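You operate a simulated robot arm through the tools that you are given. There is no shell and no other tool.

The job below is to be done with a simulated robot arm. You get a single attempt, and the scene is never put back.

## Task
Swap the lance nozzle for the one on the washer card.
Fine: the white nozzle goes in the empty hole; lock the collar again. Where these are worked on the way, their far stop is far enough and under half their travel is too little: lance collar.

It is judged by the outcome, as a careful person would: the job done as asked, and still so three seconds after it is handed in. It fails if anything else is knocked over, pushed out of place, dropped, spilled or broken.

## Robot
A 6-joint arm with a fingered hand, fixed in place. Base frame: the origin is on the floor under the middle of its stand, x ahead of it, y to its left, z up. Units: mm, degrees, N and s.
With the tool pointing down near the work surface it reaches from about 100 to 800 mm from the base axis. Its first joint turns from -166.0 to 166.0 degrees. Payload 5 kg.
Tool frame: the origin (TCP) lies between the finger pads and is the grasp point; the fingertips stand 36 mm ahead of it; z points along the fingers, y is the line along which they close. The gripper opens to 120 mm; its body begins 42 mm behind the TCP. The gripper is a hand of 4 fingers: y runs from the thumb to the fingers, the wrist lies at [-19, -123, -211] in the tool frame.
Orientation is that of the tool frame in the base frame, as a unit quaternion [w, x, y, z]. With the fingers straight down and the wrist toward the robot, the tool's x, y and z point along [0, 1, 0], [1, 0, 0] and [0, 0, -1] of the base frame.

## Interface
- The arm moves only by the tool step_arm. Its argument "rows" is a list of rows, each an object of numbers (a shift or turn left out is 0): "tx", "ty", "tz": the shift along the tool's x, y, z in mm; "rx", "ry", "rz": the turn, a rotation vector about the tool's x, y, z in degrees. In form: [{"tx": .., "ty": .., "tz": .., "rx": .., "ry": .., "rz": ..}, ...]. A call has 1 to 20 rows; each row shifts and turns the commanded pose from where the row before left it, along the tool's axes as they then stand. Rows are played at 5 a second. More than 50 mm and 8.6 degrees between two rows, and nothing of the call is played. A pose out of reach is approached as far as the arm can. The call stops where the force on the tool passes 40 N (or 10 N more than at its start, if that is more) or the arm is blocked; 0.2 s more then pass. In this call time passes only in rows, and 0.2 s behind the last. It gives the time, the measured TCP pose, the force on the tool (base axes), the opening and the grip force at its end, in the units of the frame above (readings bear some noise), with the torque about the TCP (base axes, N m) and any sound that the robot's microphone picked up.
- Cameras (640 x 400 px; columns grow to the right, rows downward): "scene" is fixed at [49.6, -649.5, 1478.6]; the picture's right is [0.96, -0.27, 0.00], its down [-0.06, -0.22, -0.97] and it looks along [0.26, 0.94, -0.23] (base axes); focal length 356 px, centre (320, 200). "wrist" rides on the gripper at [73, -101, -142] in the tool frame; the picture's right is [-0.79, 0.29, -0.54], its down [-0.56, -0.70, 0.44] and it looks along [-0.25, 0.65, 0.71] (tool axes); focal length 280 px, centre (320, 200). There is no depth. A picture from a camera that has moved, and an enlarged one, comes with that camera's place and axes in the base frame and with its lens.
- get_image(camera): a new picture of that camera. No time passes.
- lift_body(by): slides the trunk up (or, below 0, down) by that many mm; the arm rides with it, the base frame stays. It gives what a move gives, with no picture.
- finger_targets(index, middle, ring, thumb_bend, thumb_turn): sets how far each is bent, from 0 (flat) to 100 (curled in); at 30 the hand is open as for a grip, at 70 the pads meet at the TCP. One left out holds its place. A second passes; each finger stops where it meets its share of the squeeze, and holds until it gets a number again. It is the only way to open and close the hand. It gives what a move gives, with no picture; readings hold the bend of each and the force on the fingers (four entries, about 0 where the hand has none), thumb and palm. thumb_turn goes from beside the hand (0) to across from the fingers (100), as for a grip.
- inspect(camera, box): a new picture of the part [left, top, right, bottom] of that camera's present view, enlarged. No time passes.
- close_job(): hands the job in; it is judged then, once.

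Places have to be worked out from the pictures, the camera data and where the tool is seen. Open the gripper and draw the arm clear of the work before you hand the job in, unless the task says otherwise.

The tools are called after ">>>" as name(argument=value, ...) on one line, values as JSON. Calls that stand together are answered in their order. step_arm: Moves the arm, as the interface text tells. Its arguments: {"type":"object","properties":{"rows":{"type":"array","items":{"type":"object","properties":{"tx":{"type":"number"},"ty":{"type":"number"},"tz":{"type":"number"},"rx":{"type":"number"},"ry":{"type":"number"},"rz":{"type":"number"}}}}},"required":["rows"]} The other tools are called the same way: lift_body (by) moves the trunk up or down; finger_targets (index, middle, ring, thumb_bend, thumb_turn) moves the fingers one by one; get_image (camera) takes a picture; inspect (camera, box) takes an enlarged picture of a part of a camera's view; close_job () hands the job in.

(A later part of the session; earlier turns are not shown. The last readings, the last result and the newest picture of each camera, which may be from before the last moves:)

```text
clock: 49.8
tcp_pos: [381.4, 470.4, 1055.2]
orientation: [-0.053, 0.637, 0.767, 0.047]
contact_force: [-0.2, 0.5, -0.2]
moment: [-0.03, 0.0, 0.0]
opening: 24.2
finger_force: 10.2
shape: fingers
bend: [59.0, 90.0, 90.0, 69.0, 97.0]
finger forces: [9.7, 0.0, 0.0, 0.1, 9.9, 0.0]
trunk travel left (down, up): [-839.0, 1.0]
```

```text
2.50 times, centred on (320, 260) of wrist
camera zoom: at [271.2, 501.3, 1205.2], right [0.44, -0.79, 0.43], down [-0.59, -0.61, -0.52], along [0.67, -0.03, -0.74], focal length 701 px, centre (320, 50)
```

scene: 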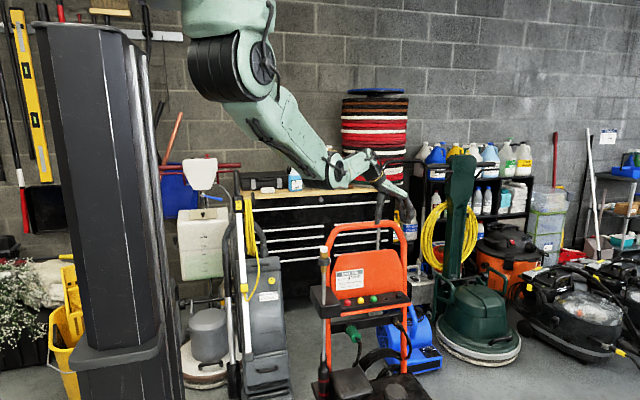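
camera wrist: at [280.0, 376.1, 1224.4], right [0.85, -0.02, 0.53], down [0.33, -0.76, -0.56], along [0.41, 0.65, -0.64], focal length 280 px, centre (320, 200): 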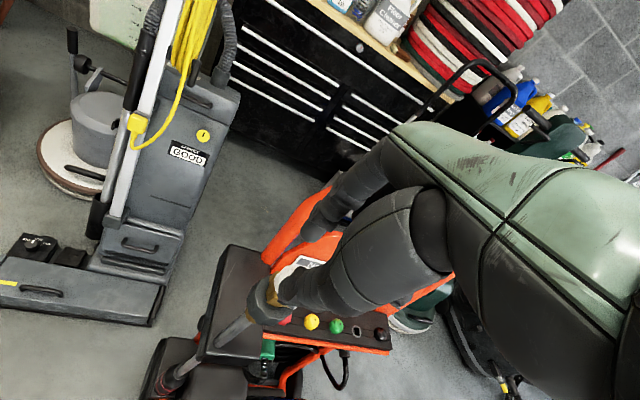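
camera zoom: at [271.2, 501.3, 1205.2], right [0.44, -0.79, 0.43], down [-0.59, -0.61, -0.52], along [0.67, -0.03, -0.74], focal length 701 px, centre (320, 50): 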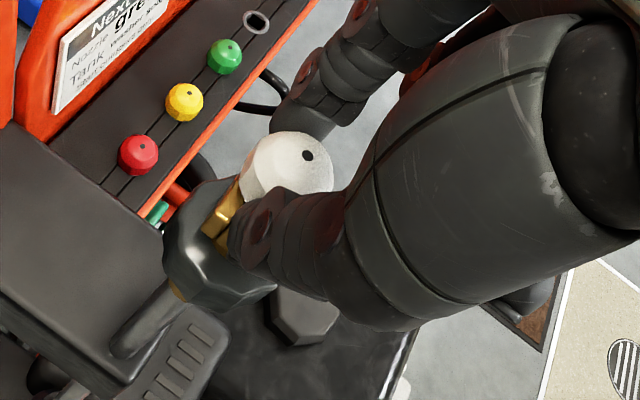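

The nozzle lifts out with its stem in view. I continue lifting straight up.

>>> step_arm(rows=[{"tx": 0.7, "tz": -5}, {"tx": 0.7, "tz": -5}, {"tx": 1.1, "tz": -8}, {"tx": 1.1, "tz": -8}, {"tx": 1.4, "tz": -10}, {"tx": 1.4, "tz": -10}])

>>> inspect(camera="scene", box=[300, 205, 350, 255])

>>> inspect(camera="wrist", box=[240, 180, 400, 340])

```text
clock: 51.2
tcp_pos: [380.6, 469.5, 1100.5]
orientation: [-0.052, 0.637, 0.767, 0.048]
contact_force: [1.0, 0.9, 0.1]
moment: [0.0, 0.0, 0.04]
opening: 24.2
finger_force: 9.8
shape: fingers
bend: [59.0, 90.0, 90.0, 69.0, 97.0]
finger forces: [9.7, 0.0, 0.0, 0.0, 9.9, 0.1]
trunk travel left (down, up): [-839.0, 1.0]
```

```text
8.00 times, centred on (325, 230) of scene
camera zoom: at [49.6, -649.5, 1478.6], right [0.96, -0.27, 0.0], down [-0.06, -0.22, -0.97], along [0.26, 0.94, -0.23], focal length 2851 px, centre (280, -40)
```

zoom: 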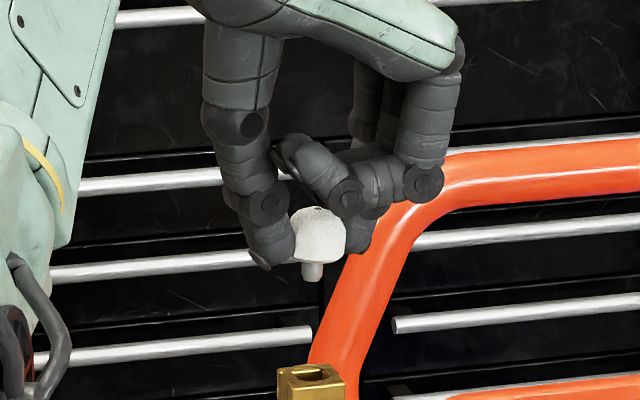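

```text
2.50 times, centred on (320, 260) of wrist
camera zoom: at [270.3, 501.0, 1251.5], right [0.44, -0.79, 0.43], down [-0.59, -0.61, -0.52], along [0.67, -0.03, -0.74], focal length 701 px, centre (320, 50)
```

zoom: 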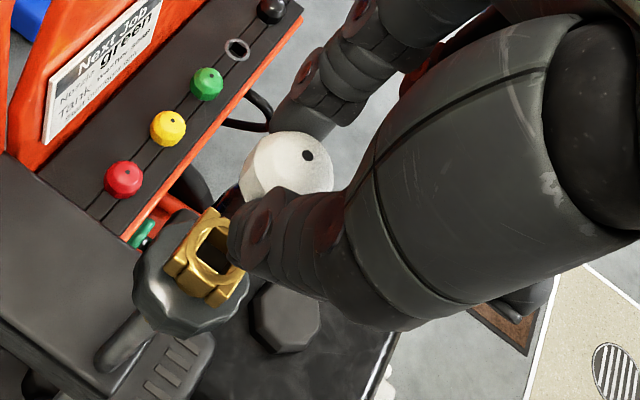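

The white nozzle is out, short stem (~10 mm) visible. I zoom in to measure its tilt and offset in the grip.

>>> inspect(camera="scene", box=[315, 225, 335, 245])

>>> inspect(camera="wrist", box=[290, 220, 335, 265])

```text
16.00 times, centred on (325, 235) of scene
camera zoom: at [49.6, -649.5, 1478.6], right [0.96, -0.27, 0.0], down [-0.06, -0.22, -0.97], along [0.26, 0.94, -0.23], focal length 5702 px, centre (240, -360)
```

zoom: 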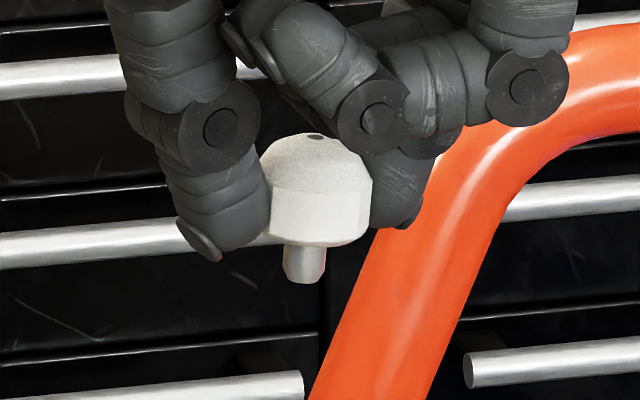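

```text
8.89 times, centred on (312, 242) of wrist
camera zoom: at [270.3, 501.0, 1251.5], right [0.44, -0.79, 0.43], down [-0.59, -0.61, -0.52], along [0.67, -0.03, -0.74], focal length 2492 px, centre (387, -178)
```

zoom: 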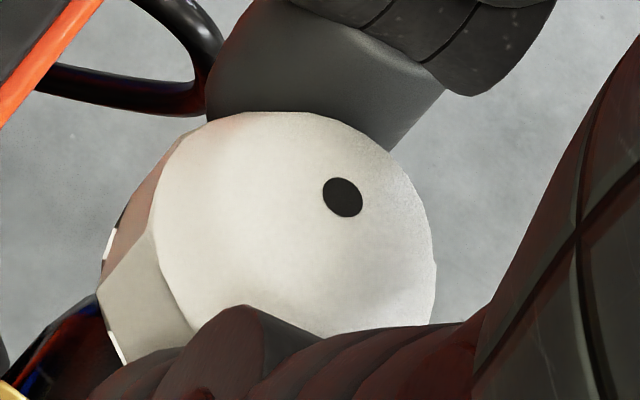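

The nozzle leans only ~4–5° in the grip; its stem end sits about (+1.2, +11.5, −44) from the TCP. I carry it over to above the empty hole at travel height.

>>> step_arm(rows=[{"tx": 2.2, "tz": -15.5}, {"tx": 1.06, "ty": 29, "tz": 0.34}, {"tx": 1.06, "ty": 29, "tz": 0.34}, {"tx": 1.06, "ty": 29, "tz": 0.34}, {"tx": 1.06, "ty": 29, "tz": 0.34}, {"tx": 1.06, "ty": 29, "tz": 0.34}, {"tx": 1.06, "ty": 29, "tz": 0.34}, {"tx": 1.06, "ty": 29, "tz": 0.34}, {"tx": 1.06, "ty": 29, "tz": 0.34}, {"tx": 1.06, "ty": 29, "tz": 0.34}, {"tx": 1.06, "ty": 29, "tz": 0.34}])

>>> get_image(camera="scene")

>>> get_image(camera="wrist")

```text
clock: 53.6
tcp_pos: [663.1, 534.4, 1116.4]
orientation: [-0.052, 0.637, 0.768, 0.047]
contact_force: [0.2, -0.8, -0.8]
moment: [0.03, 0.01, 0.0]
opening: 24.3
finger_force: 9.7
shape: fingers
bend: [59.0, 90.0, 90.0, 69.0, 97.0]
finger forces: [9.6, 0.1, 0.1, 0.0, 10.0, 0.0]
trunk travel left (down, up): [-839.0, 1.0]
```

```text
taken
```

scene: 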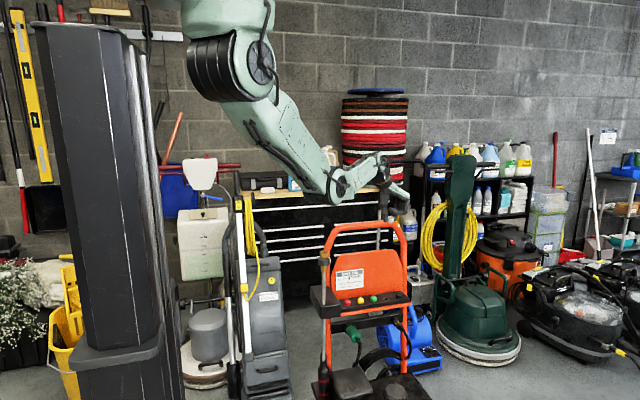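

```text
taken
camera wrist: at [554.6, 565.4, 1266.6], right [0.44, -0.79, 0.43], down [-0.6, -0.61, -0.52], along [0.67, -0.03, -0.74], focal length 280 px, centre (320, 200)
```

wrist: 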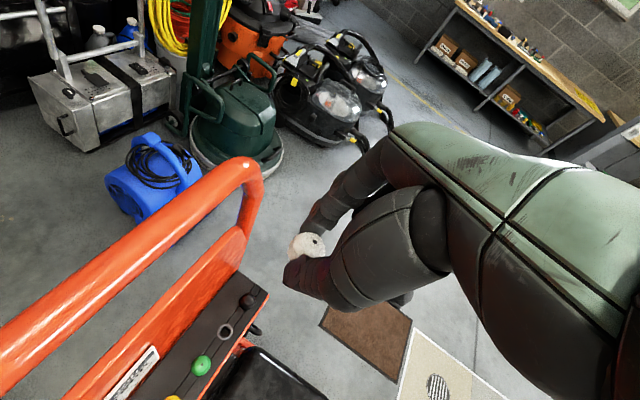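

Held steady. I shift 1.4 mm and lower the trunk in two stages, checking the elbow's clearance to the lance.

>>> step_arm(rows=[{"tx": 0.3, "ty": -1.4}])

>>> lift_body(by=-230)

>>> get_image(camera="scene")

>>> inspect(camera="scene", box=[290, 210, 430, 330])

>>> inspect(camera="wrist", box=[180, 180, 380, 380])

```text
clock: 54.0
tcp_pos: [661.1, 534.7, 1118.3]
orientation: [-0.052, 0.637, 0.767, 0.048]
contact_force: [0.0, -0.4, -0.3]
moment: [-0.03, 0.01, 0.01]
opening: 24.1
finger_force: 9.6
shape: fingers
bend: [59.0, 90.0, 90.0, 69.0, 97.0]
finger forces: [9.7, 0.0, 0.0, 0.1, 9.9, 0.0]
trunk travel left (down, up): [-839.0, 1.0]
```

```text
clock: 56.4
tcp_pos: [661.9, 533.7, 888.3]
orientation: [-0.051, 0.637, 0.768, 0.047]
contact_force: [0.6, -0.4, -0.9]
moment: [0.0, 0.01, -0.03]
opening: 24.0
finger_force: 9.5
shape: fingers
bend: [59.0, 90.0, 90.0, 69.0, 97.0]
finger forces: [9.7, 0.0, 0.1, 0.1, 10.0, 0.0]
trunk travel left (down, up): [-609.0, 231.0]
```

```text
taken
```

scene: 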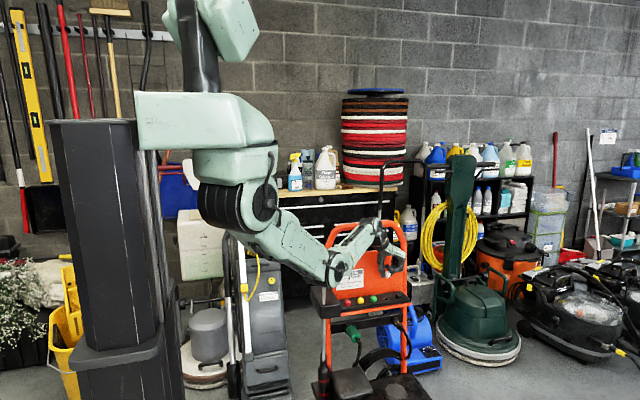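

```text
3.33 times, centred on (360, 270) of scene
camera zoom: at [49.6, -649.5, 1478.6], right [0.96, -0.27, 0.0], down [-0.06, -0.22, -0.97], along [0.26, 0.94, -0.23], focal length 1188 px, centre (187, -33)
```

zoom: 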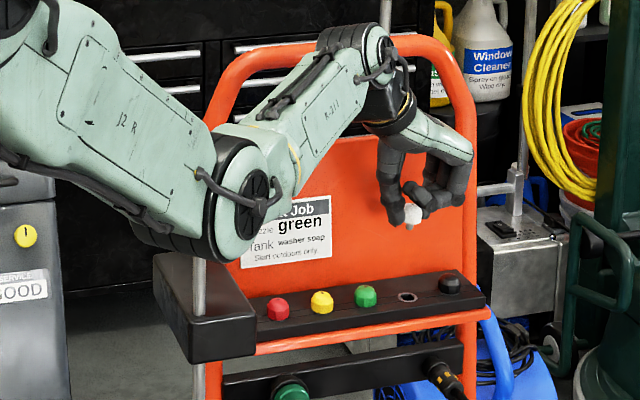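

```text
2.00 times, centred on (280, 280) of wrist
camera zoom: at [551.8, 565.2, 1037.8], right [0.44, -0.79, 0.43], down [-0.59, -0.61, -0.52], along [0.67, -0.03, -0.74], focal length 561 px, centre (400, 40)
```

zoom: 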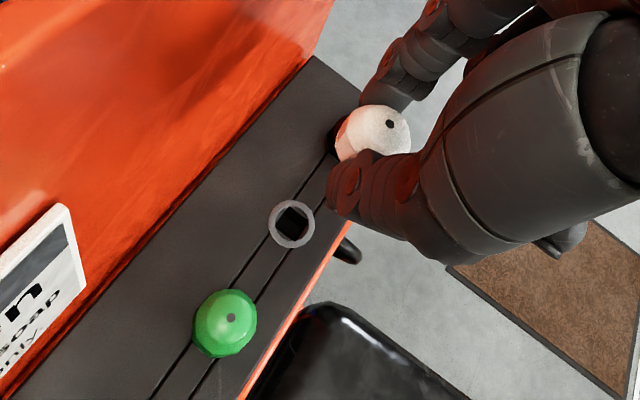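

Elbow works out at about (370, 312) — some 160 mm in front of the lance, so clear. I lower a further 60 mm and check alignment over the hole.

>>> lift_body(by=-60)

>>> inspect(camera="scene", box=[370, 260, 430, 320])

>>> inspect(camera="wrist", box=[220, 200, 360, 340])

```text
clock: 57.4
tcp_pos: [661.3, 533.7, 828.3]
orientation: [-0.053, 0.637, 0.768, 0.047]
contact_force: [0.0, -0.2, -0.9]
moment: [0.0, -0.01, 0.02]
opening: 24.0
finger_force: 10.0
shape: fingers
bend: [59.0, 90.0, 90.0, 69.0, 97.0]
finger forces: [9.7, 0.1, 0.0, 0.0, 10.1, 0.0]
trunk travel left (down, up): [-549.0, 291.0]
```

```text
6.67 times, centred on (400, 290) of scene
camera zoom: at [49.6, -649.5, 1478.6], right [0.96, -0.27, 0.0], down [-0.06, -0.22, -0.97], along [0.26, 0.94, -0.23], focal length 2376 px, centre (-213, -400)
```

zoom: 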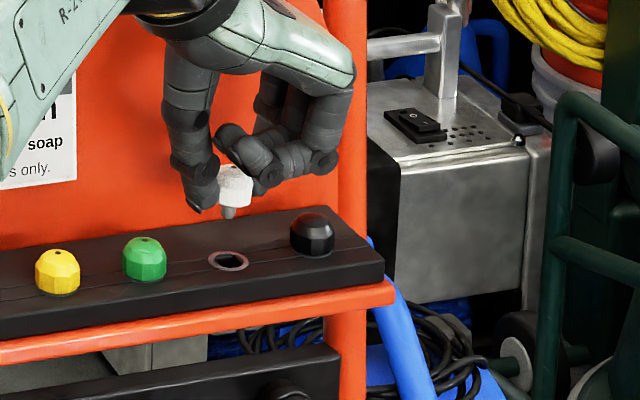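

```text
2.86 times, centred on (290, 270) of wrist
camera zoom: at [551.8, 565.1, 977.8], right [0.44, -0.79, 0.43], down [-0.59, -0.61, -0.52], along [0.67, -0.03, -0.74], focal length 801 px, centre (406, 0)
```

zoom: 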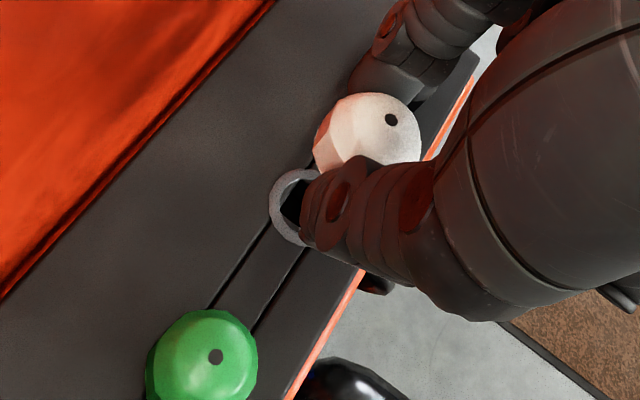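

Stem is nearly over the hole centre (about 1.2 mm short in x). I correct that and descend 32 mm so the stem just enters.

>>> step_arm(rows=[{"tx": -0.3, "ty": 1.4}, {"tx": -1.14, "tz": 7.9}, {"tx": -1.14, "tz": 7.9}, {"tx": -1.14, "tz": 7.9}, {"tx": -1.14, "tz": 7.9}])

>>> inspect(camera="scene", box=[380, 280, 420, 320])

>>> inspect(camera="wrist", box=[240, 180, 380, 320])

```text
clock: 58.6
tcp_pos: [664.4, 535.1, 795.3]
orientation: [-0.053, 0.637, 0.768, 0.048]
contact_force: [0.5, 0.2, 0.3]
moment: [-0.01, 0.0, 0.01]
opening: 23.9
finger_force: 9.5
shape: fingers
bend: [59.0, 90.0, 90.0, 69.0, 97.0]
finger forces: [9.7, 0.0, 0.0, 0.0, 9.9, 0.0]
trunk travel left (down, up): [-549.0, 291.0]
```

```text
10.00 times, centred on (400, 300) of scene
camera zoom: at [49.6, -649.5, 1478.6], right [0.96, -0.27, 0.0], down [-0.06, -0.22, -0.97], along [0.26, 0.94, -0.23], focal length 3564 px, centre (-480, -800)
```

zoom: 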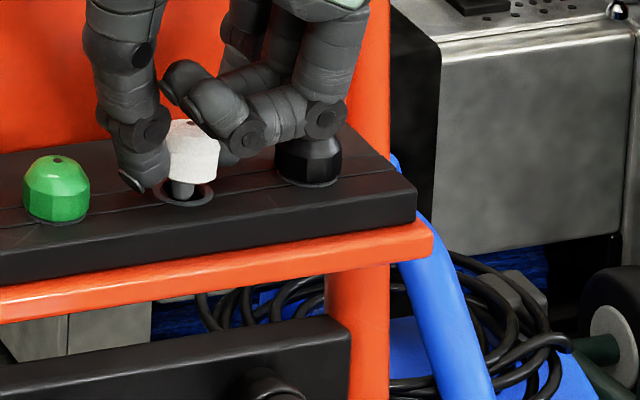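

```text
2.86 times, centred on (310, 250) of wrist
camera zoom: at [553.6, 565.3, 945.5], right [0.44, -0.79, 0.43], down [-0.59, -0.61, -0.52], along [0.67, -0.03, -0.74], focal length 801 px, centre (349, 57)
```

zoom: 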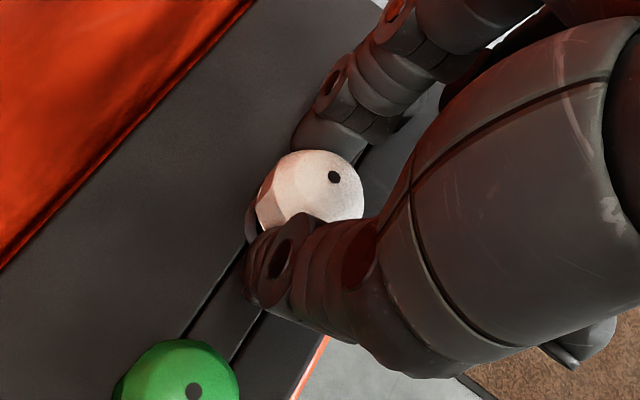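

Stem tip is right at the hole mouth. I zoom in closer to confirm before lowering the last millimetres.

>>> inspect(camera="scene", box=[388, 290, 408, 304])

```text
16.00 times, centred on (398, 297) of scene
camera zoom: at [49.6, -649.5, 1478.6], right [0.96, -0.27, 0.0], down [-0.06, -0.22, -0.97], along [0.26, 0.94, -0.23], focal length 5702 px, centre (-928, -1352)
```

zoom: 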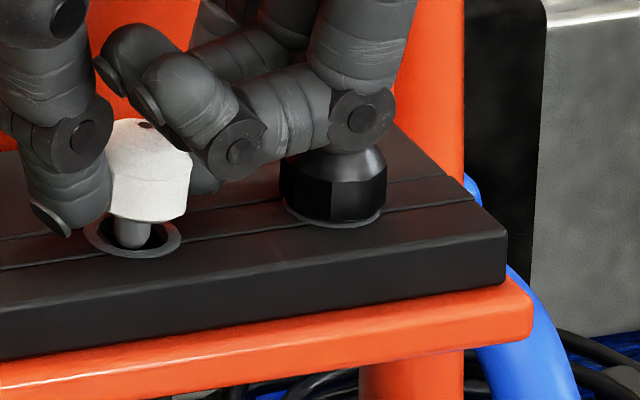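

Centred well. I lower in 2 mm steps until the thumb tip is about at the rack surface.

>>> step_arm(rows=[{"tx": -0.1, "ty": 0.6, "tz": 2}, {"tx": -0.3, "tz": 2}])

>>> inspect(camera="scene", box=[388, 290, 408, 304])

```text
clock: 59.2
tcp_pos: [664.9, 534.9, 791.6]
orientation: [-0.052, 0.637, 0.768, 0.048]
contact_force: [0.1, -0.9, 0.0]
moment: [-0.02, 0.0, 0.01]
opening: 24.2
finger_force: 10.0
shape: fingers
bend: [59.0, 90.0, 90.0, 69.0, 97.0]
finger forces: [9.7, 0.0, 0.1, 0.0, 10.0, 0.0]
trunk travel left (down, up): [-549.0, 291.0]
```

```text
16.00 times, centred on (398, 297) of scene
camera zoom: at [49.6, -649.5, 1478.6], right [0.96, -0.27, 0.0], down [-0.06, -0.22, -0.97], along [0.26, 0.94, -0.23], focal length 5702 px, centre (-928, -1352)
```

zoom: 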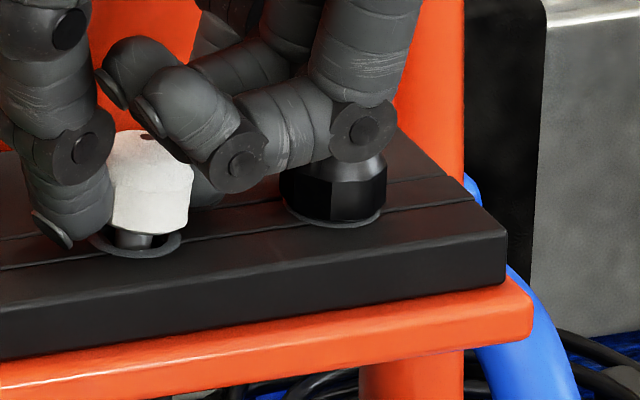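

Stem is ~5 mm in. I go down another 1.5 mm, then open thumb and index slightly so the nozzle drops onto its seat.

>>> step_arm(rows=[{"tx": -0.2, "tz": 1.5}])

>>> finger_targets(index=56, thumb_bend=64)

>>> inspect(camera="scene", box=[388, 290, 408, 304])

>>> inspect(camera="wrist", box=[240, 180, 380, 320])

```text
clock: 59.6
tcp_pos: [663.5, 534.0, 791.0]
orientation: [-0.052, 0.636, 0.768, 0.048]
contact_force: [0.0, -0.7, 3.2]
moment: [0.03, -0.08, 0.0]
opening: 24.0
finger_force: 11.1
shape: fingers
bend: [59.0, 90.0, 90.0, 69.0, 97.0]
finger forces: [12.1, 0.0, 0.1, 0.1, 10.0, 0.0]
trunk travel left (down, up): [-549.0, 291.0]
```

```text
clock: 60.6
tcp_pos: [664.9, 534.6, 790.6]
orientation: [-0.052, 0.637, 0.768, 0.05]
contact_force: [-1.5, 1.2, 5.6]
moment: [0.07, -0.08, 0.03]
opening: 32.0
finger_force: 2.6
shape: fingers
bend: [57.0, 90.0, 90.0, 64.0, 97.0]
finger forces: [5.0, 0.0, 0.0, 0.0, 0.0, 0.1]
trunk travel left (down, up): [-549.0, 291.0]
```

```text
16.00 times, centred on (398, 297) of scene
camera zoom: at [49.6, -649.5, 1478.6], right [0.96, -0.27, 0.0], down [-0.06, -0.22, -0.97], along [0.26, 0.94, -0.23], focal length 5702 px, centre (-928, -1352)
```

zoom: 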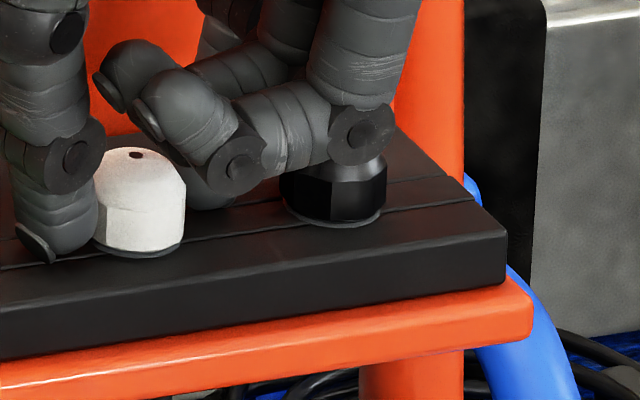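

```text
2.86 times, centred on (310, 250) of wrist
camera zoom: at [553.6, 565.4, 941.0], right [0.44, -0.79, 0.43], down [-0.59, -0.61, -0.52], along [0.68, -0.02, -0.74], focal length 801 px, centre (349, 57)
```

zoom: 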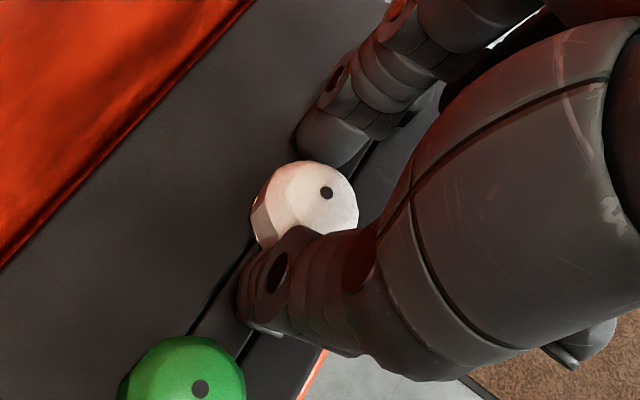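

The white nozzle dropped onto its seat; the index tip lightly touches the rack. I raise the hand straight up and check the nozzle stays put.

>>> step_arm(rows=[{"tx": 0.4, "tz": -3}, {"tx": 0.7, "tz": -5}, {"tx": 1.4, "tz": -10}, {"tx": 2.1, "tz": -15}, {"tx": 2.1, "tz": -15}])

>>> inspect(camera="scene", box=[370, 270, 420, 320])

>>> inspect(camera="wrist", box=[200, 200, 360, 360])

```text
clock: 61.8
tcp_pos: [663.7, 533.7, 839.3]
orientation: [-0.053, 0.638, 0.767, 0.048]
contact_force: [-0.7, 0.8, 0.3]
moment: [0.02, 0.03, 0.0]
opening: 33.8
finger_force: 0.0
shape: fingers
bend: [56.0, 90.0, 90.0, 64.0, 97.0]
finger forces: [0.0, 0.0, 0.1, 0.0, 0.0, 0.1]
trunk travel left (down, up): [-549.0, 291.0]
```

```text
8.00 times, centred on (395, 295) of scene
camera zoom: at [49.6, -649.5, 1478.6], right [0.96, -0.27, 0.0], down [-0.06, -0.22, -0.97], along [0.26, 0.94, -0.23], focal length 2851 px, centre (-280, -560)
```

zoom: 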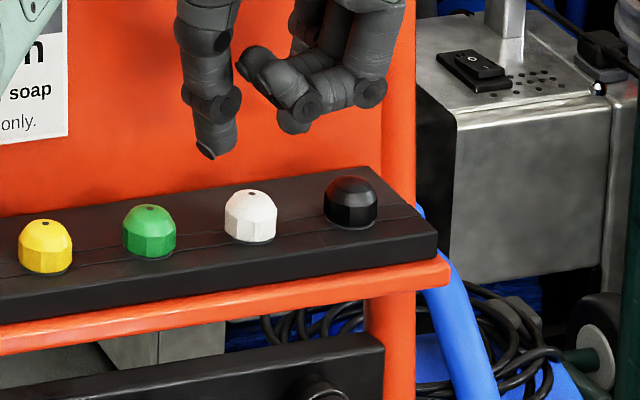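

```text
2.50 times, centred on (280, 280) of wrist
camera zoom: at [554.0, 565.0, 989.5], right [0.44, -0.79, 0.43], down [-0.6, -0.61, -0.52], along [0.67, -0.03, -0.74], focal length 701 px, centre (420, 0)
```

zoom: 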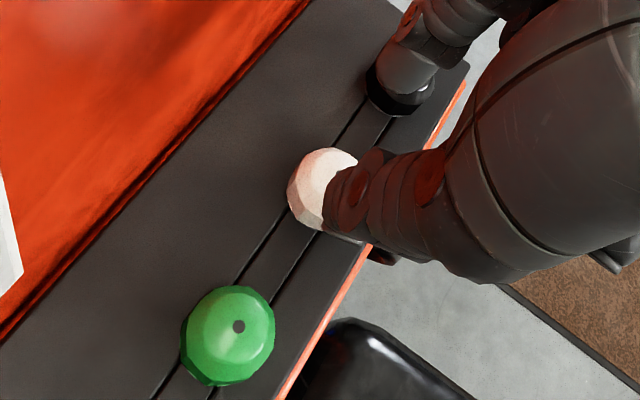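

White is seated in line with the others. Now the green one: I set finger gaps (index 57, thumb 61) and move the hand −56 mm in x at this height.

>>> finger_targets(index=57, thumb_bend=60)

>>> step_arm(rows=[{"tx": 3.5, "ty": -18.4, "tz": 0.4}, {"tx": 3.5, "ty": -18.4, "tz": 0.4}, {"tx": 3.5, "ty": -18.4, "tz": 0.4}])

>>> inspect(camera="scene", box=[360, 270, 410, 320])

>>> inspect(camera="wrist", box=[220, 180, 380, 340])

```text
clock: 62.8
tcp_pos: [664.0, 533.6, 840.2]
orientation: [-0.052, 0.637, 0.768, 0.048]
contact_force: [0.2, 0.3, 0.8]
moment: [0.01, 0.0, -0.01]
opening: 39.7
finger_force: 0.1
shape: fingers
bend: [56.0, 90.0, 90.0, 60.0, 97.0]
finger forces: [0.0, 0.1, 0.1, 0.1, 0.1, 0.1]
trunk travel left (down, up): [-549.0, 291.0]
```

```text
clock: 63.6
tcp_pos: [607.3, 533.5, 839.9]
orientation: [-0.052, 0.638, 0.767, 0.048]
contact_force: [0.9, -0.8, -0.8]
moment: [0.0, -0.03, -0.01]
opening: 40.3
finger_force: 0.1
shape: fingers
bend: [56.0, 90.0, 90.0, 60.0, 97.0]
finger forces: [0.0, 0.1, 0.1, 0.1, 0.0, 0.0]
trunk travel left (down, up): [-549.0, 291.0]
```

```text
8.00 times, centred on (385, 295) of scene
camera zoom: at [49.6, -649.5, 1478.6], right [0.96, -0.27, 0.0], down [-0.06, -0.22, -0.97], along [0.26, 0.94, -0.23], focal length 2851 px, centre (-200, -560)
```

zoom: 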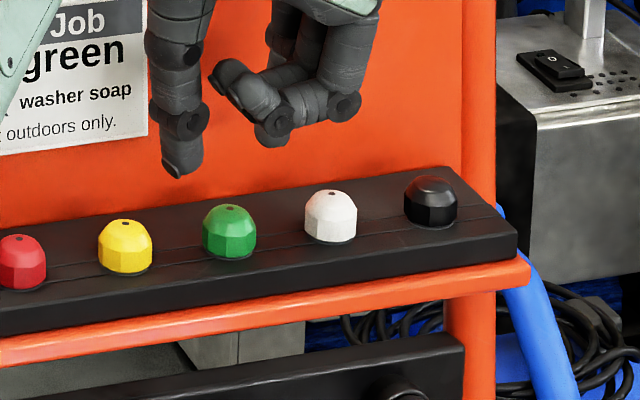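

```text
2.50 times, centred on (300, 260) of wrist
camera zoom: at [497.4, 565.2, 989.7], right [0.44, -0.79, 0.43], down [-0.59, -0.61, -0.52], along [0.67, -0.03, -0.74], focal length 701 px, centre (370, 50)
```

zoom: 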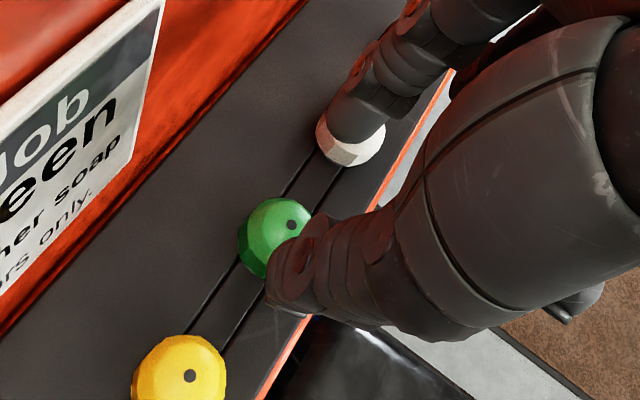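

Aligned: green axis at (608, 545), TCP at (607, 533). I descend 36 mm first and check the finger gaps beside the neighbours.

>>> step_arm(rows=[{"tx": -1.7, "tz": 11.9}, {"tx": -1.7, "tz": 11.9}, {"tx": -1.7, "tz": 11.9}])

>>> inspect(camera="scene", box=[370, 280, 400, 310])

>>> inspect(camera="wrist", box=[240, 160, 400, 320])

```text
clock: 64.4
tcp_pos: [608.3, 535.0, 803.0]
orientation: [-0.052, 0.638, 0.767, 0.048]
contact_force: [-0.9, -0.3, -0.3]
moment: [-0.04, -0.01, 0.01]
opening: 40.1
finger_force: 0.1
shape: fingers
bend: [56.0, 90.0, 90.0, 60.0, 97.0]
finger forces: [0.1, 0.0, 0.0, 0.0, 0.0, 0.0]
trunk travel left (down, up): [-549.0, 291.0]
```

```text
13.33 times, centred on (385, 295) of scene
camera zoom: at [49.6, -649.5, 1478.6], right [0.96, -0.27, 0.0], down [-0.06, -0.22, -0.97], along [0.26, 0.94, -0.23], focal length 4752 px, centre (-547, -1067)
```

zoom: 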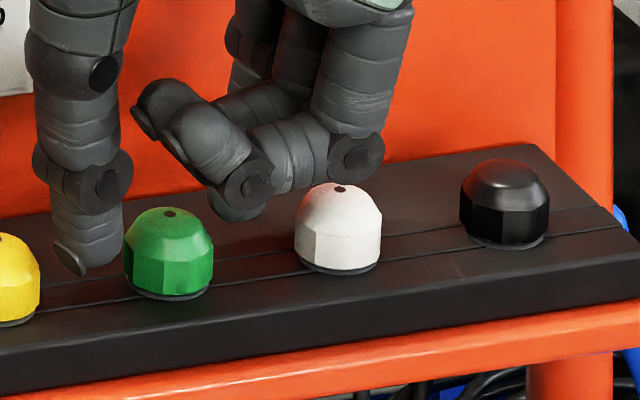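

```text
2.50 times, centred on (320, 240) of wrist
camera zoom: at [498.2, 566.1, 953.0], right [0.44, -0.79, 0.43], down [-0.59, -0.61, -0.52], along [0.67, -0.03, -0.74], focal length 701 px, centre (320, 100)
```

zoom: 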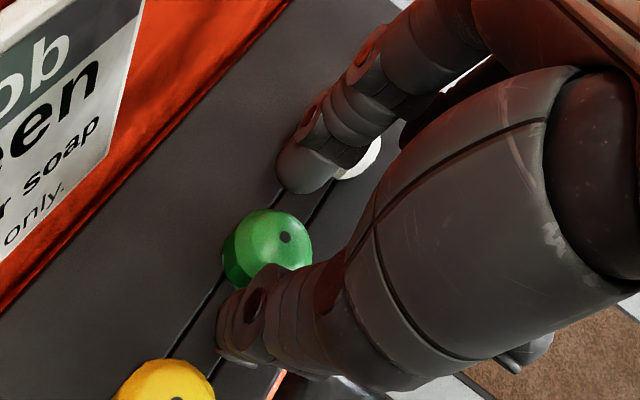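

Fingers straddle green with a few mm each side and clear of yellow and white. I lower the last 11 mm with a small correction.

>>> step_arm(rows=[{"tx": -1.0, "ty": -0.6, "tz": 5.3}, {"tx": -1.0, "ty": -0.5, "tz": 5.0}])

>>> inspect(camera="scene", box=[370, 280, 400, 310])

>>> inspect(camera="wrist", box=[240, 160, 400, 320])

```text
clock: 65.0
tcp_pos: [607.3, 533.4, 791.7]
orientation: [-0.052, 0.637, 0.767, 0.047]
contact_force: [-0.6, -0.2, 0.3]
moment: [0.02, 0.01, -0.02]
opening: 39.8
finger_force: 0.1
shape: fingers
bend: [56.0, 90.0, 90.0, 60.0, 97.0]
finger forces: [0.0, 0.0, 0.0, 0.0, 0.0, 0.1]
trunk travel left (down, up): [-549.0, 291.0]
```

```text
13.33 times, centred on (385, 295) of scene
camera zoom: at [49.6, -649.5, 1478.6], right [0.96, -0.27, 0.0], down [-0.06, -0.22, -0.97], along [0.26, 0.94, -0.23], focal length 4752 px, centre (-547, -1067)
```

zoom: 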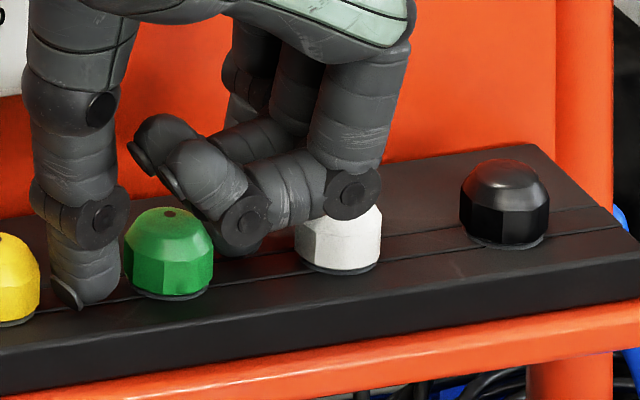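

```text
2.50 times, centred on (320, 240) of wrist
camera zoom: at [497.2, 565.2, 942.3], right [0.44, -0.79, 0.43], down [-0.59, -0.61, -0.52], along [0.67, -0.03, -0.74], focal length 701 px, centre (320, 100)
```

zoom: 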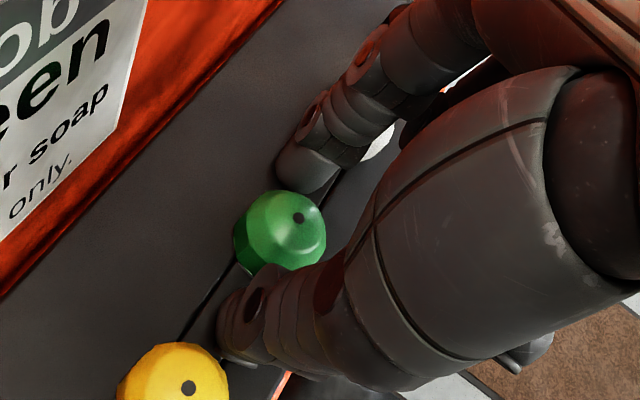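

Position is good (792 z, no contact). I close gently to contact on green.

>>> finger_targets(index=64, thumb_bend=66)

>>> inspect(camera="scene", box=[370, 280, 400, 310])

>>> inspect(camera="wrist", box=[240, 160, 400, 320])

```text
clock: 66.0
tcp_pos: [607.9, 533.4, 791.8]
orientation: [-0.052, 0.638, 0.767, 0.048]
contact_force: [3.3, 0.6, 0.9]
moment: [0.03, -0.08, -0.05]
opening: 26.1
finger_force: 2.7
shape: fingers
bend: [60.0, 90.0, 90.0, 65.0, 97.0]
finger forces: [3.9, 0.0, 0.1, 0.1, 0.6, 0.1]
trunk travel left (down, up): [-549.0, 291.0]
```

```text
13.33 times, centred on (385, 295) of scene
camera zoom: at [49.6, -649.5, 1478.6], right [0.96, -0.27, 0.0], down [-0.06, -0.22, -0.97], along [0.26, 0.94, -0.23], focal length 4752 px, centre (-547, -1067)
```

zoom: 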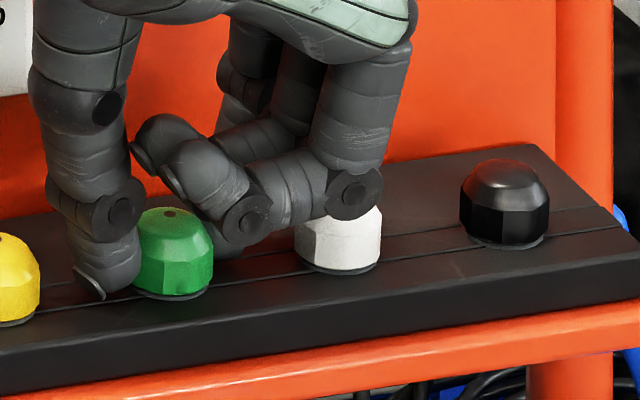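

```text
2.50 times, centred on (320, 240) of wrist
camera zoom: at [497.7, 565.3, 942.2], right [0.44, -0.79, 0.43], down [-0.59, -0.61, -0.52], along [0.67, -0.03, -0.74], focal length 701 px, centre (320, 100)
```

zoom: 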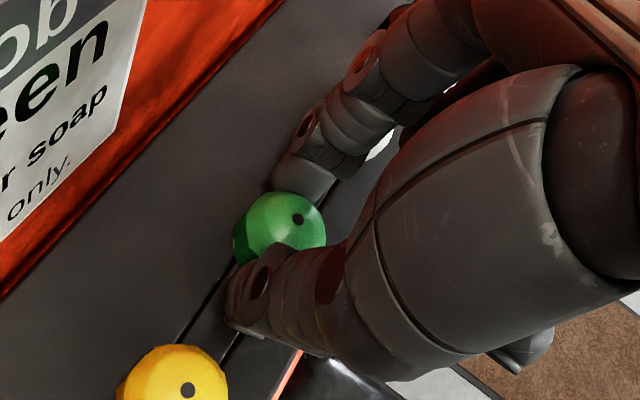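

Both touch (index 3.9 N, thumb 0.6 N). I bring the squeeze up evenly.

>>> finger_targets(index=67, thumb_bend=72)

>>> inspect(camera="scene", box=[370, 280, 400, 310])

>>> inspect(camera="wrist", box=[240, 160, 400, 320])

```text
clock: 67.0
tcp_pos: [607.3, 533.4, 793.1]
orientation: [-0.052, 0.637, 0.768, 0.047]
contact_force: [0.8, -1.1, -1.3]
moment: [-0.04, -0.06, 0.0]
opening: 24.1
finger_force: 6.3
shape: fingers
bend: [60.0, 90.0, 90.0, 68.0, 97.0]
finger forces: [6.7, 0.0, 0.0, 0.0, 6.2, 0.0]
trunk travel left (down, up): [-549.0, 291.0]
```

```text
13.33 times, centred on (385, 295) of scene
camera zoom: at [49.6, -649.5, 1478.6], right [0.96, -0.27, 0.0], down [-0.06, -0.22, -0.97], along [0.26, 0.94, -0.23], focal length 4752 px, centre (-547, -1067)
```

zoom: 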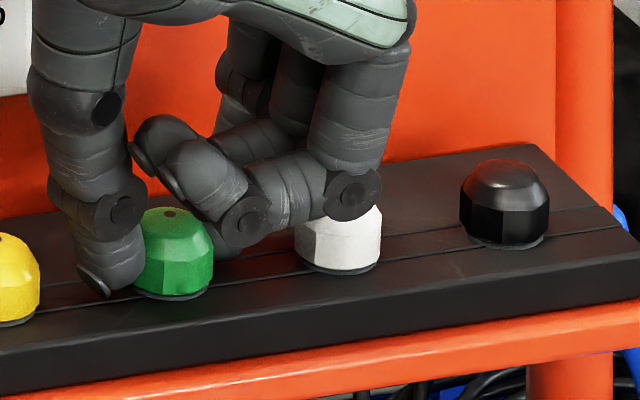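

```text
2.50 times, centred on (320, 240) of wrist
camera zoom: at [497.3, 565.3, 942.1], right [0.44, -0.79, 0.43], down [-0.59, -0.61, -0.52], along [0.67, -0.03, -0.74], focal length 701 px, centre (320, 100)
```

zoom: 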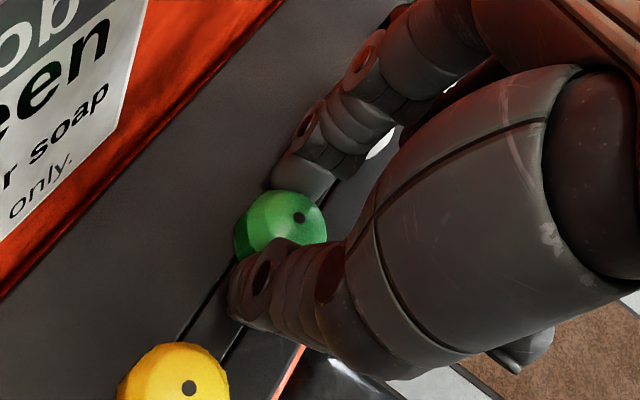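

Even 6.5 N. A bit more, then lift slowly.

>>> finger_targets(index=70, thumb_bend=75)

>>> step_arm(rows=[{"tx": 0.4, "tz": -3}, {"tx": 0.4, "tz": -3}])

>>> inspect(camera="scene", box=[370, 280, 400, 310])

>>> inspect(camera="wrist", box=[240, 160, 400, 320])

```text
clock: 68.0
tcp_pos: [606.5, 534.8, 791.7]
orientation: [-0.052, 0.637, 0.768, 0.048]
contact_force: [-2.0, -2.0, -2.4]
moment: [-0.11, 0.04, 0.05]
opening: 23.5
finger_force: 9.3
shape: fingers
bend: [60.0, 90.0, 90.0, 68.0, 97.0]
finger forces: [8.0, 0.0, 0.0, 0.0, 11.0, 0.0]
trunk travel left (down, up): [-549.0, 291.0]
```

```text
clock: 68.6
tcp_pos: [606.9, 534.5, 799.6]
orientation: [-0.052, 0.637, 0.767, 0.05]
contact_force: [0.7, -0.7, -0.5]
moment: [0.0, -0.04, -0.02]
opening: 23.5
finger_force: 10.0
shape: fingers
bend: [60.0, 90.0, 90.0, 69.0, 97.0]
finger forces: [10.0, 0.0, 0.0, 0.0, 10.0, 0.1]
trunk travel left (down, up): [-549.0, 291.0]
```

```text
13.33 times, centred on (385, 295) of scene
camera zoom: at [49.6, -649.5, 1478.6], right [0.96, -0.27, 0.0], down [-0.06, -0.22, -0.97], along [0.26, 0.94, -0.23], focal length 4752 px, centre (-547, -1067)
```

zoom: 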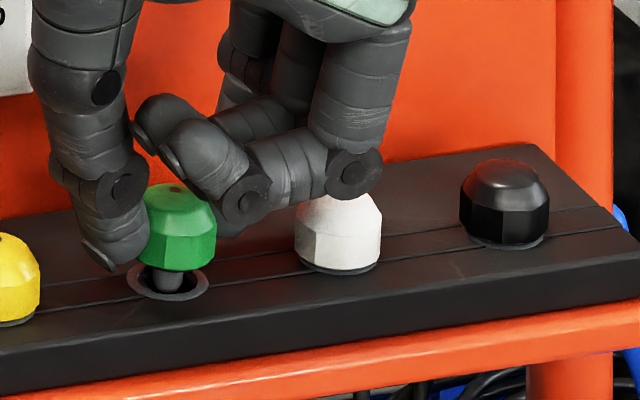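

```text
2.50 times, centred on (320, 240) of wrist
camera zoom: at [497.2, 565.0, 948.9], right [0.44, -0.79, 0.43], down [-0.59, -0.61, -0.52], along [0.67, -0.02, -0.74], focal length 701 px, centre (320, 100)
```

zoom: 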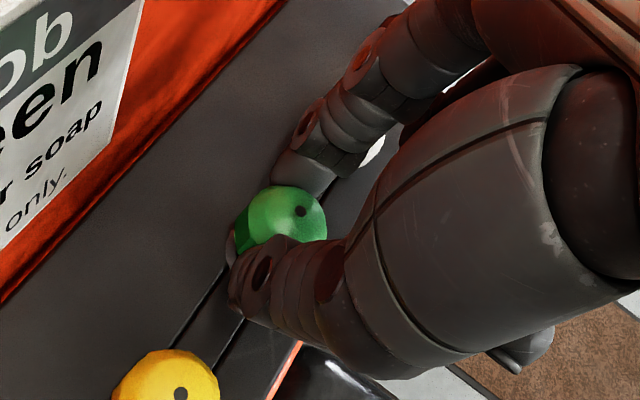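

Green comes up cleanly with its stem. I raise 40 mm with the arm, then lift the trunk to travel height.

>>> step_arm(rows=[{"tx": 0.7, "tz": -5}, {"tx": 1.1, "tz": -8}, {"tx": 1.1, "tz": -8}, {"tx": 1.4, "tz": -10}, {"tx": 1.4, "tz": -10}])

>>> inspect(camera="scene", box=[365, 265, 405, 305])

>>> inspect(camera="wrist", box=[240, 180, 380, 320])

```text
clock: 69.8
tcp_pos: [605.5, 534.1, 839.2]
orientation: [-0.052, 0.637, 0.767, 0.048]
contact_force: [0.2, 0.1, -0.4]
moment: [0.01, 0.02, 0.0]
opening: 23.3
finger_force: 10.3
shape: fingers
bend: [60.0, 90.0, 90.0, 69.0, 97.0]
finger forces: [9.9, 0.0, 0.0, 0.0, 10.0, 0.1]
trunk travel left (down, up): [-549.0, 291.0]
```

```text
10.00 times, centred on (385, 285) of scene
camera zoom: at [49.6, -649.5, 1478.6], right [0.96, -0.27, 0.0], down [-0.06, -0.22, -0.97], along [0.26, 0.94, -0.23], focal length 3564 px, centre (-330, -650)
```

zoom: 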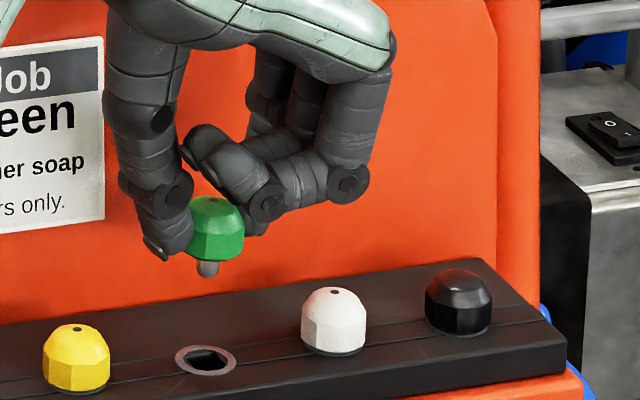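

```text
2.86 times, centred on (310, 250) of wrist
camera zoom: at [496.6, 565.0, 989.5], right [0.44, -0.79, 0.43], down [-0.59, -0.61, -0.52], along [0.67, -0.03, -0.74], focal length 801 px, centre (349, 57)
```

zoom: 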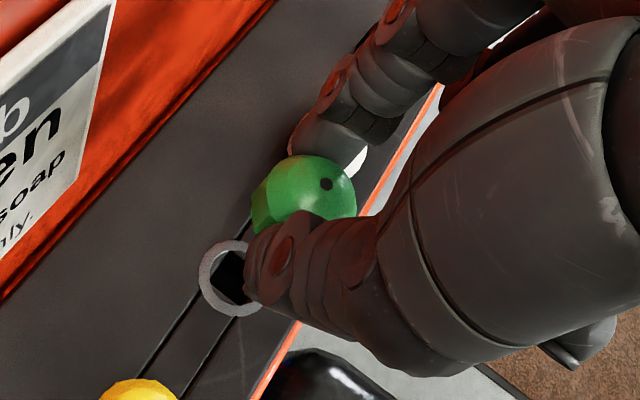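

Green held well. Raise the trunk 285 mm for the trip back to the lance.

>>> lift_body(by=285)

>>> inspect(camera="scene", box=[350, 200, 410, 260])

```text
clock: 72.7
tcp_pos: [607.4, 534.4, 1125.2]
orientation: [-0.052, 0.637, 0.767, 0.048]
contact_force: [0.2, 0.8, -0.7]
moment: [0.0, 0.01, -0.02]
opening: 23.5
finger_force: 9.6
shape: fingers
bend: [60.0, 90.0, 90.0, 69.0, 97.0]
finger forces: [10.0, 0.0, 0.1, 0.1, 10.0, 0.0]
trunk travel left (down, up): [-834.0, 6.0]
```

```text
6.67 times, centred on (380, 230) of scene
camera zoom: at [49.6, -649.5, 1478.6], right [0.96, -0.27, 0.0], down [-0.06, -0.22, -0.97], along [0.26, 0.94, -0.23], focal length 2376 px, centre (-80, 0)
```

zoom: 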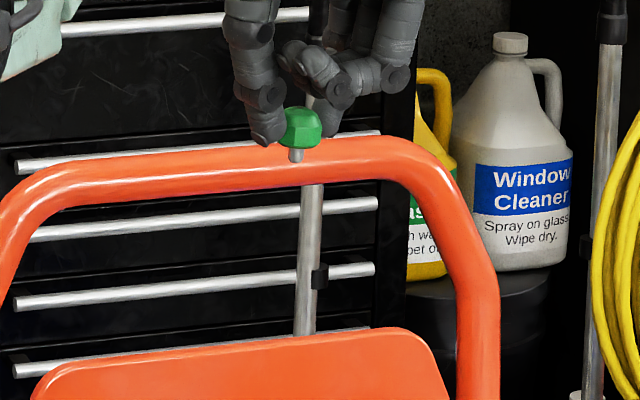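

I carry green back over the lance socket (about −228, −66 mm in base), 8 gentle rows.

>>> step_arm(rows=[{"tx": -2.8, "ty": -29.5, "tz": -0.6}, {"tx": -2.8, "ty": -29.5, "tz": -0.6}, {"tx": -2.8, "ty": -29.5, "tz": -0.6}, {"tx": -2.8, "ty": -29.5, "tz": -0.6}, {"tx": -2.8, "ty": -29.5, "tz": -0.6}, {"tx": -2.8, "ty": -29.5, "tz": -0.6}, {"tx": -2.8, "ty": -29.6, "tz": -0.6}, {"tx": -2.8, "ty": -29.6, "tz": -0.6}])

>>> inspect(camera="scene", box=[305, 220, 345, 260])

>>> inspect(camera="wrist", box=[220, 180, 380, 340])

```text
clock: 74.5
tcp_pos: [377.7, 466.8, 1125.3]
orientation: [-0.052, 0.637, 0.768, 0.049]
contact_force: [-0.1, 0.2, -1.1]
moment: [0.01, 0.01, 0.0]
opening: 23.2
finger_force: 9.8
shape: fingers
bend: [60.0, 90.0, 90.0, 69.0, 97.0]
finger forces: [9.9, 0.0, 0.0, 0.0, 9.9, 0.1]
trunk travel left (down, up): [-834.0, 6.0]
```

```text
10.00 times, centred on (325, 240) of scene
camera zoom: at [49.6, -649.5, 1478.6], right [0.96, -0.27, 0.0], down [-0.06, -0.22, -0.97], along [0.26, 0.94, -0.23], focal length 3564 px, centre (270, -200)
```

zoom: 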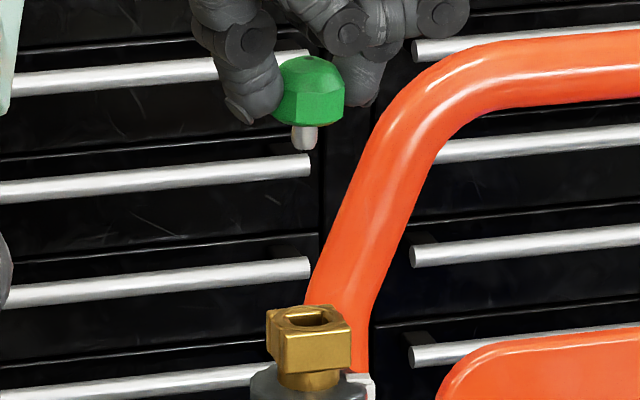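

```text
2.50 times, centred on (300, 260) of wrist
camera zoom: at [266.9, 498.5, 1275.2], right [0.44, -0.79, 0.43], down [-0.59, -0.61, -0.52], along [0.68, -0.02, -0.74], focal length 701 px, centre (370, 50)
```

zoom: 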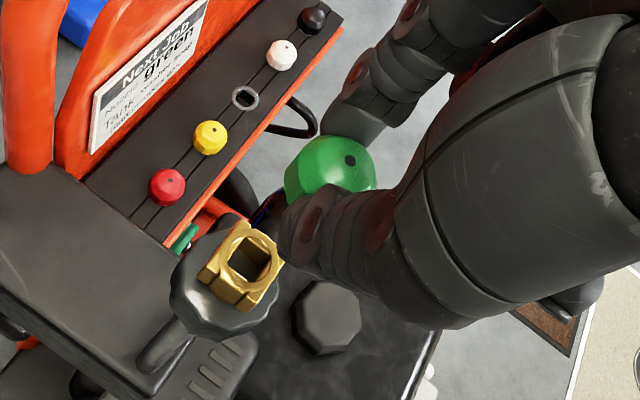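

Both stem and socket are in view. I zoom in on each to refine the offset.

>>> inspect(camera="wrist", box=[245, 215, 305, 275])

>>> inspect(camera="scene", box=[314, 223, 334, 243])

>>> inspect(camera="scene", box=[314, 243, 334, 263])

>>> inspect(camera="wrist", box=[290, 220, 330, 260])

```text
6.67 times, centred on (275, 245) of wrist
camera zoom: at [266.9, 498.5, 1275.2], right [0.44, -0.79, 0.43], down [-0.59, -0.61, -0.52], along [0.68, -0.02, -0.74], focal length 1869 px, centre (620, -100)
```

zoom: 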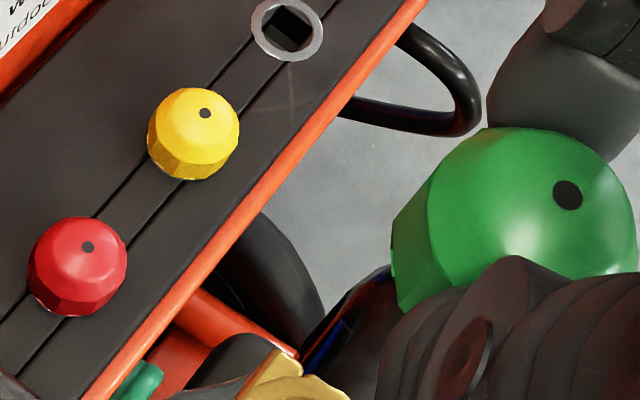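

```text
16.00 times, centred on (324, 233) of scene
camera zoom: at [49.6, -649.5, 1478.6], right [0.96, -0.27, 0.0], down [-0.06, -0.22, -0.97], along [0.26, 0.94, -0.23], focal length 5702 px, centre (256, -328)
```

zoom: 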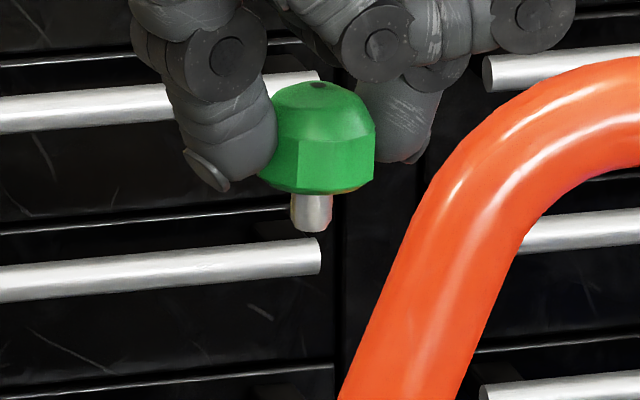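

```text
16.00 times, centred on (324, 253) of scene
camera zoom: at [49.6, -649.5, 1478.6], right [0.96, -0.27, 0.0], down [-0.06, -0.22, -0.97], along [0.26, 0.94, -0.23], focal length 5702 px, centre (256, -648)
```

zoom: 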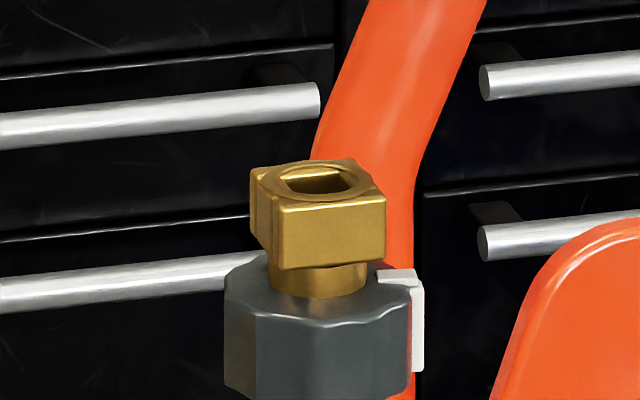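

```text
10.00 times, centred on (310, 240) of wrist
camera zoom: at [266.9, 498.5, 1275.2], right [0.44, -0.79, 0.43], down [-0.59, -0.61, -0.52], along [0.68, -0.02, -0.74], focal length 2804 px, centre (420, -200)
```

zoom: 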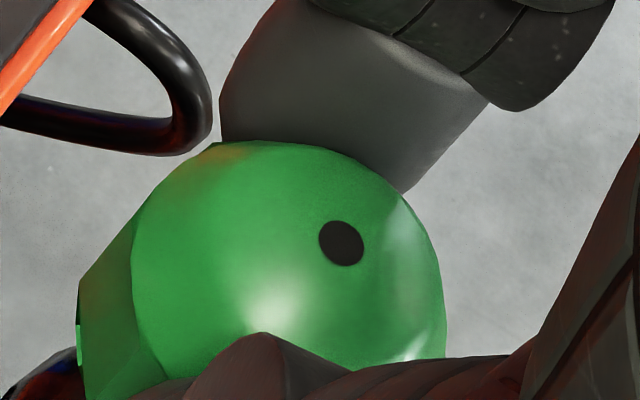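

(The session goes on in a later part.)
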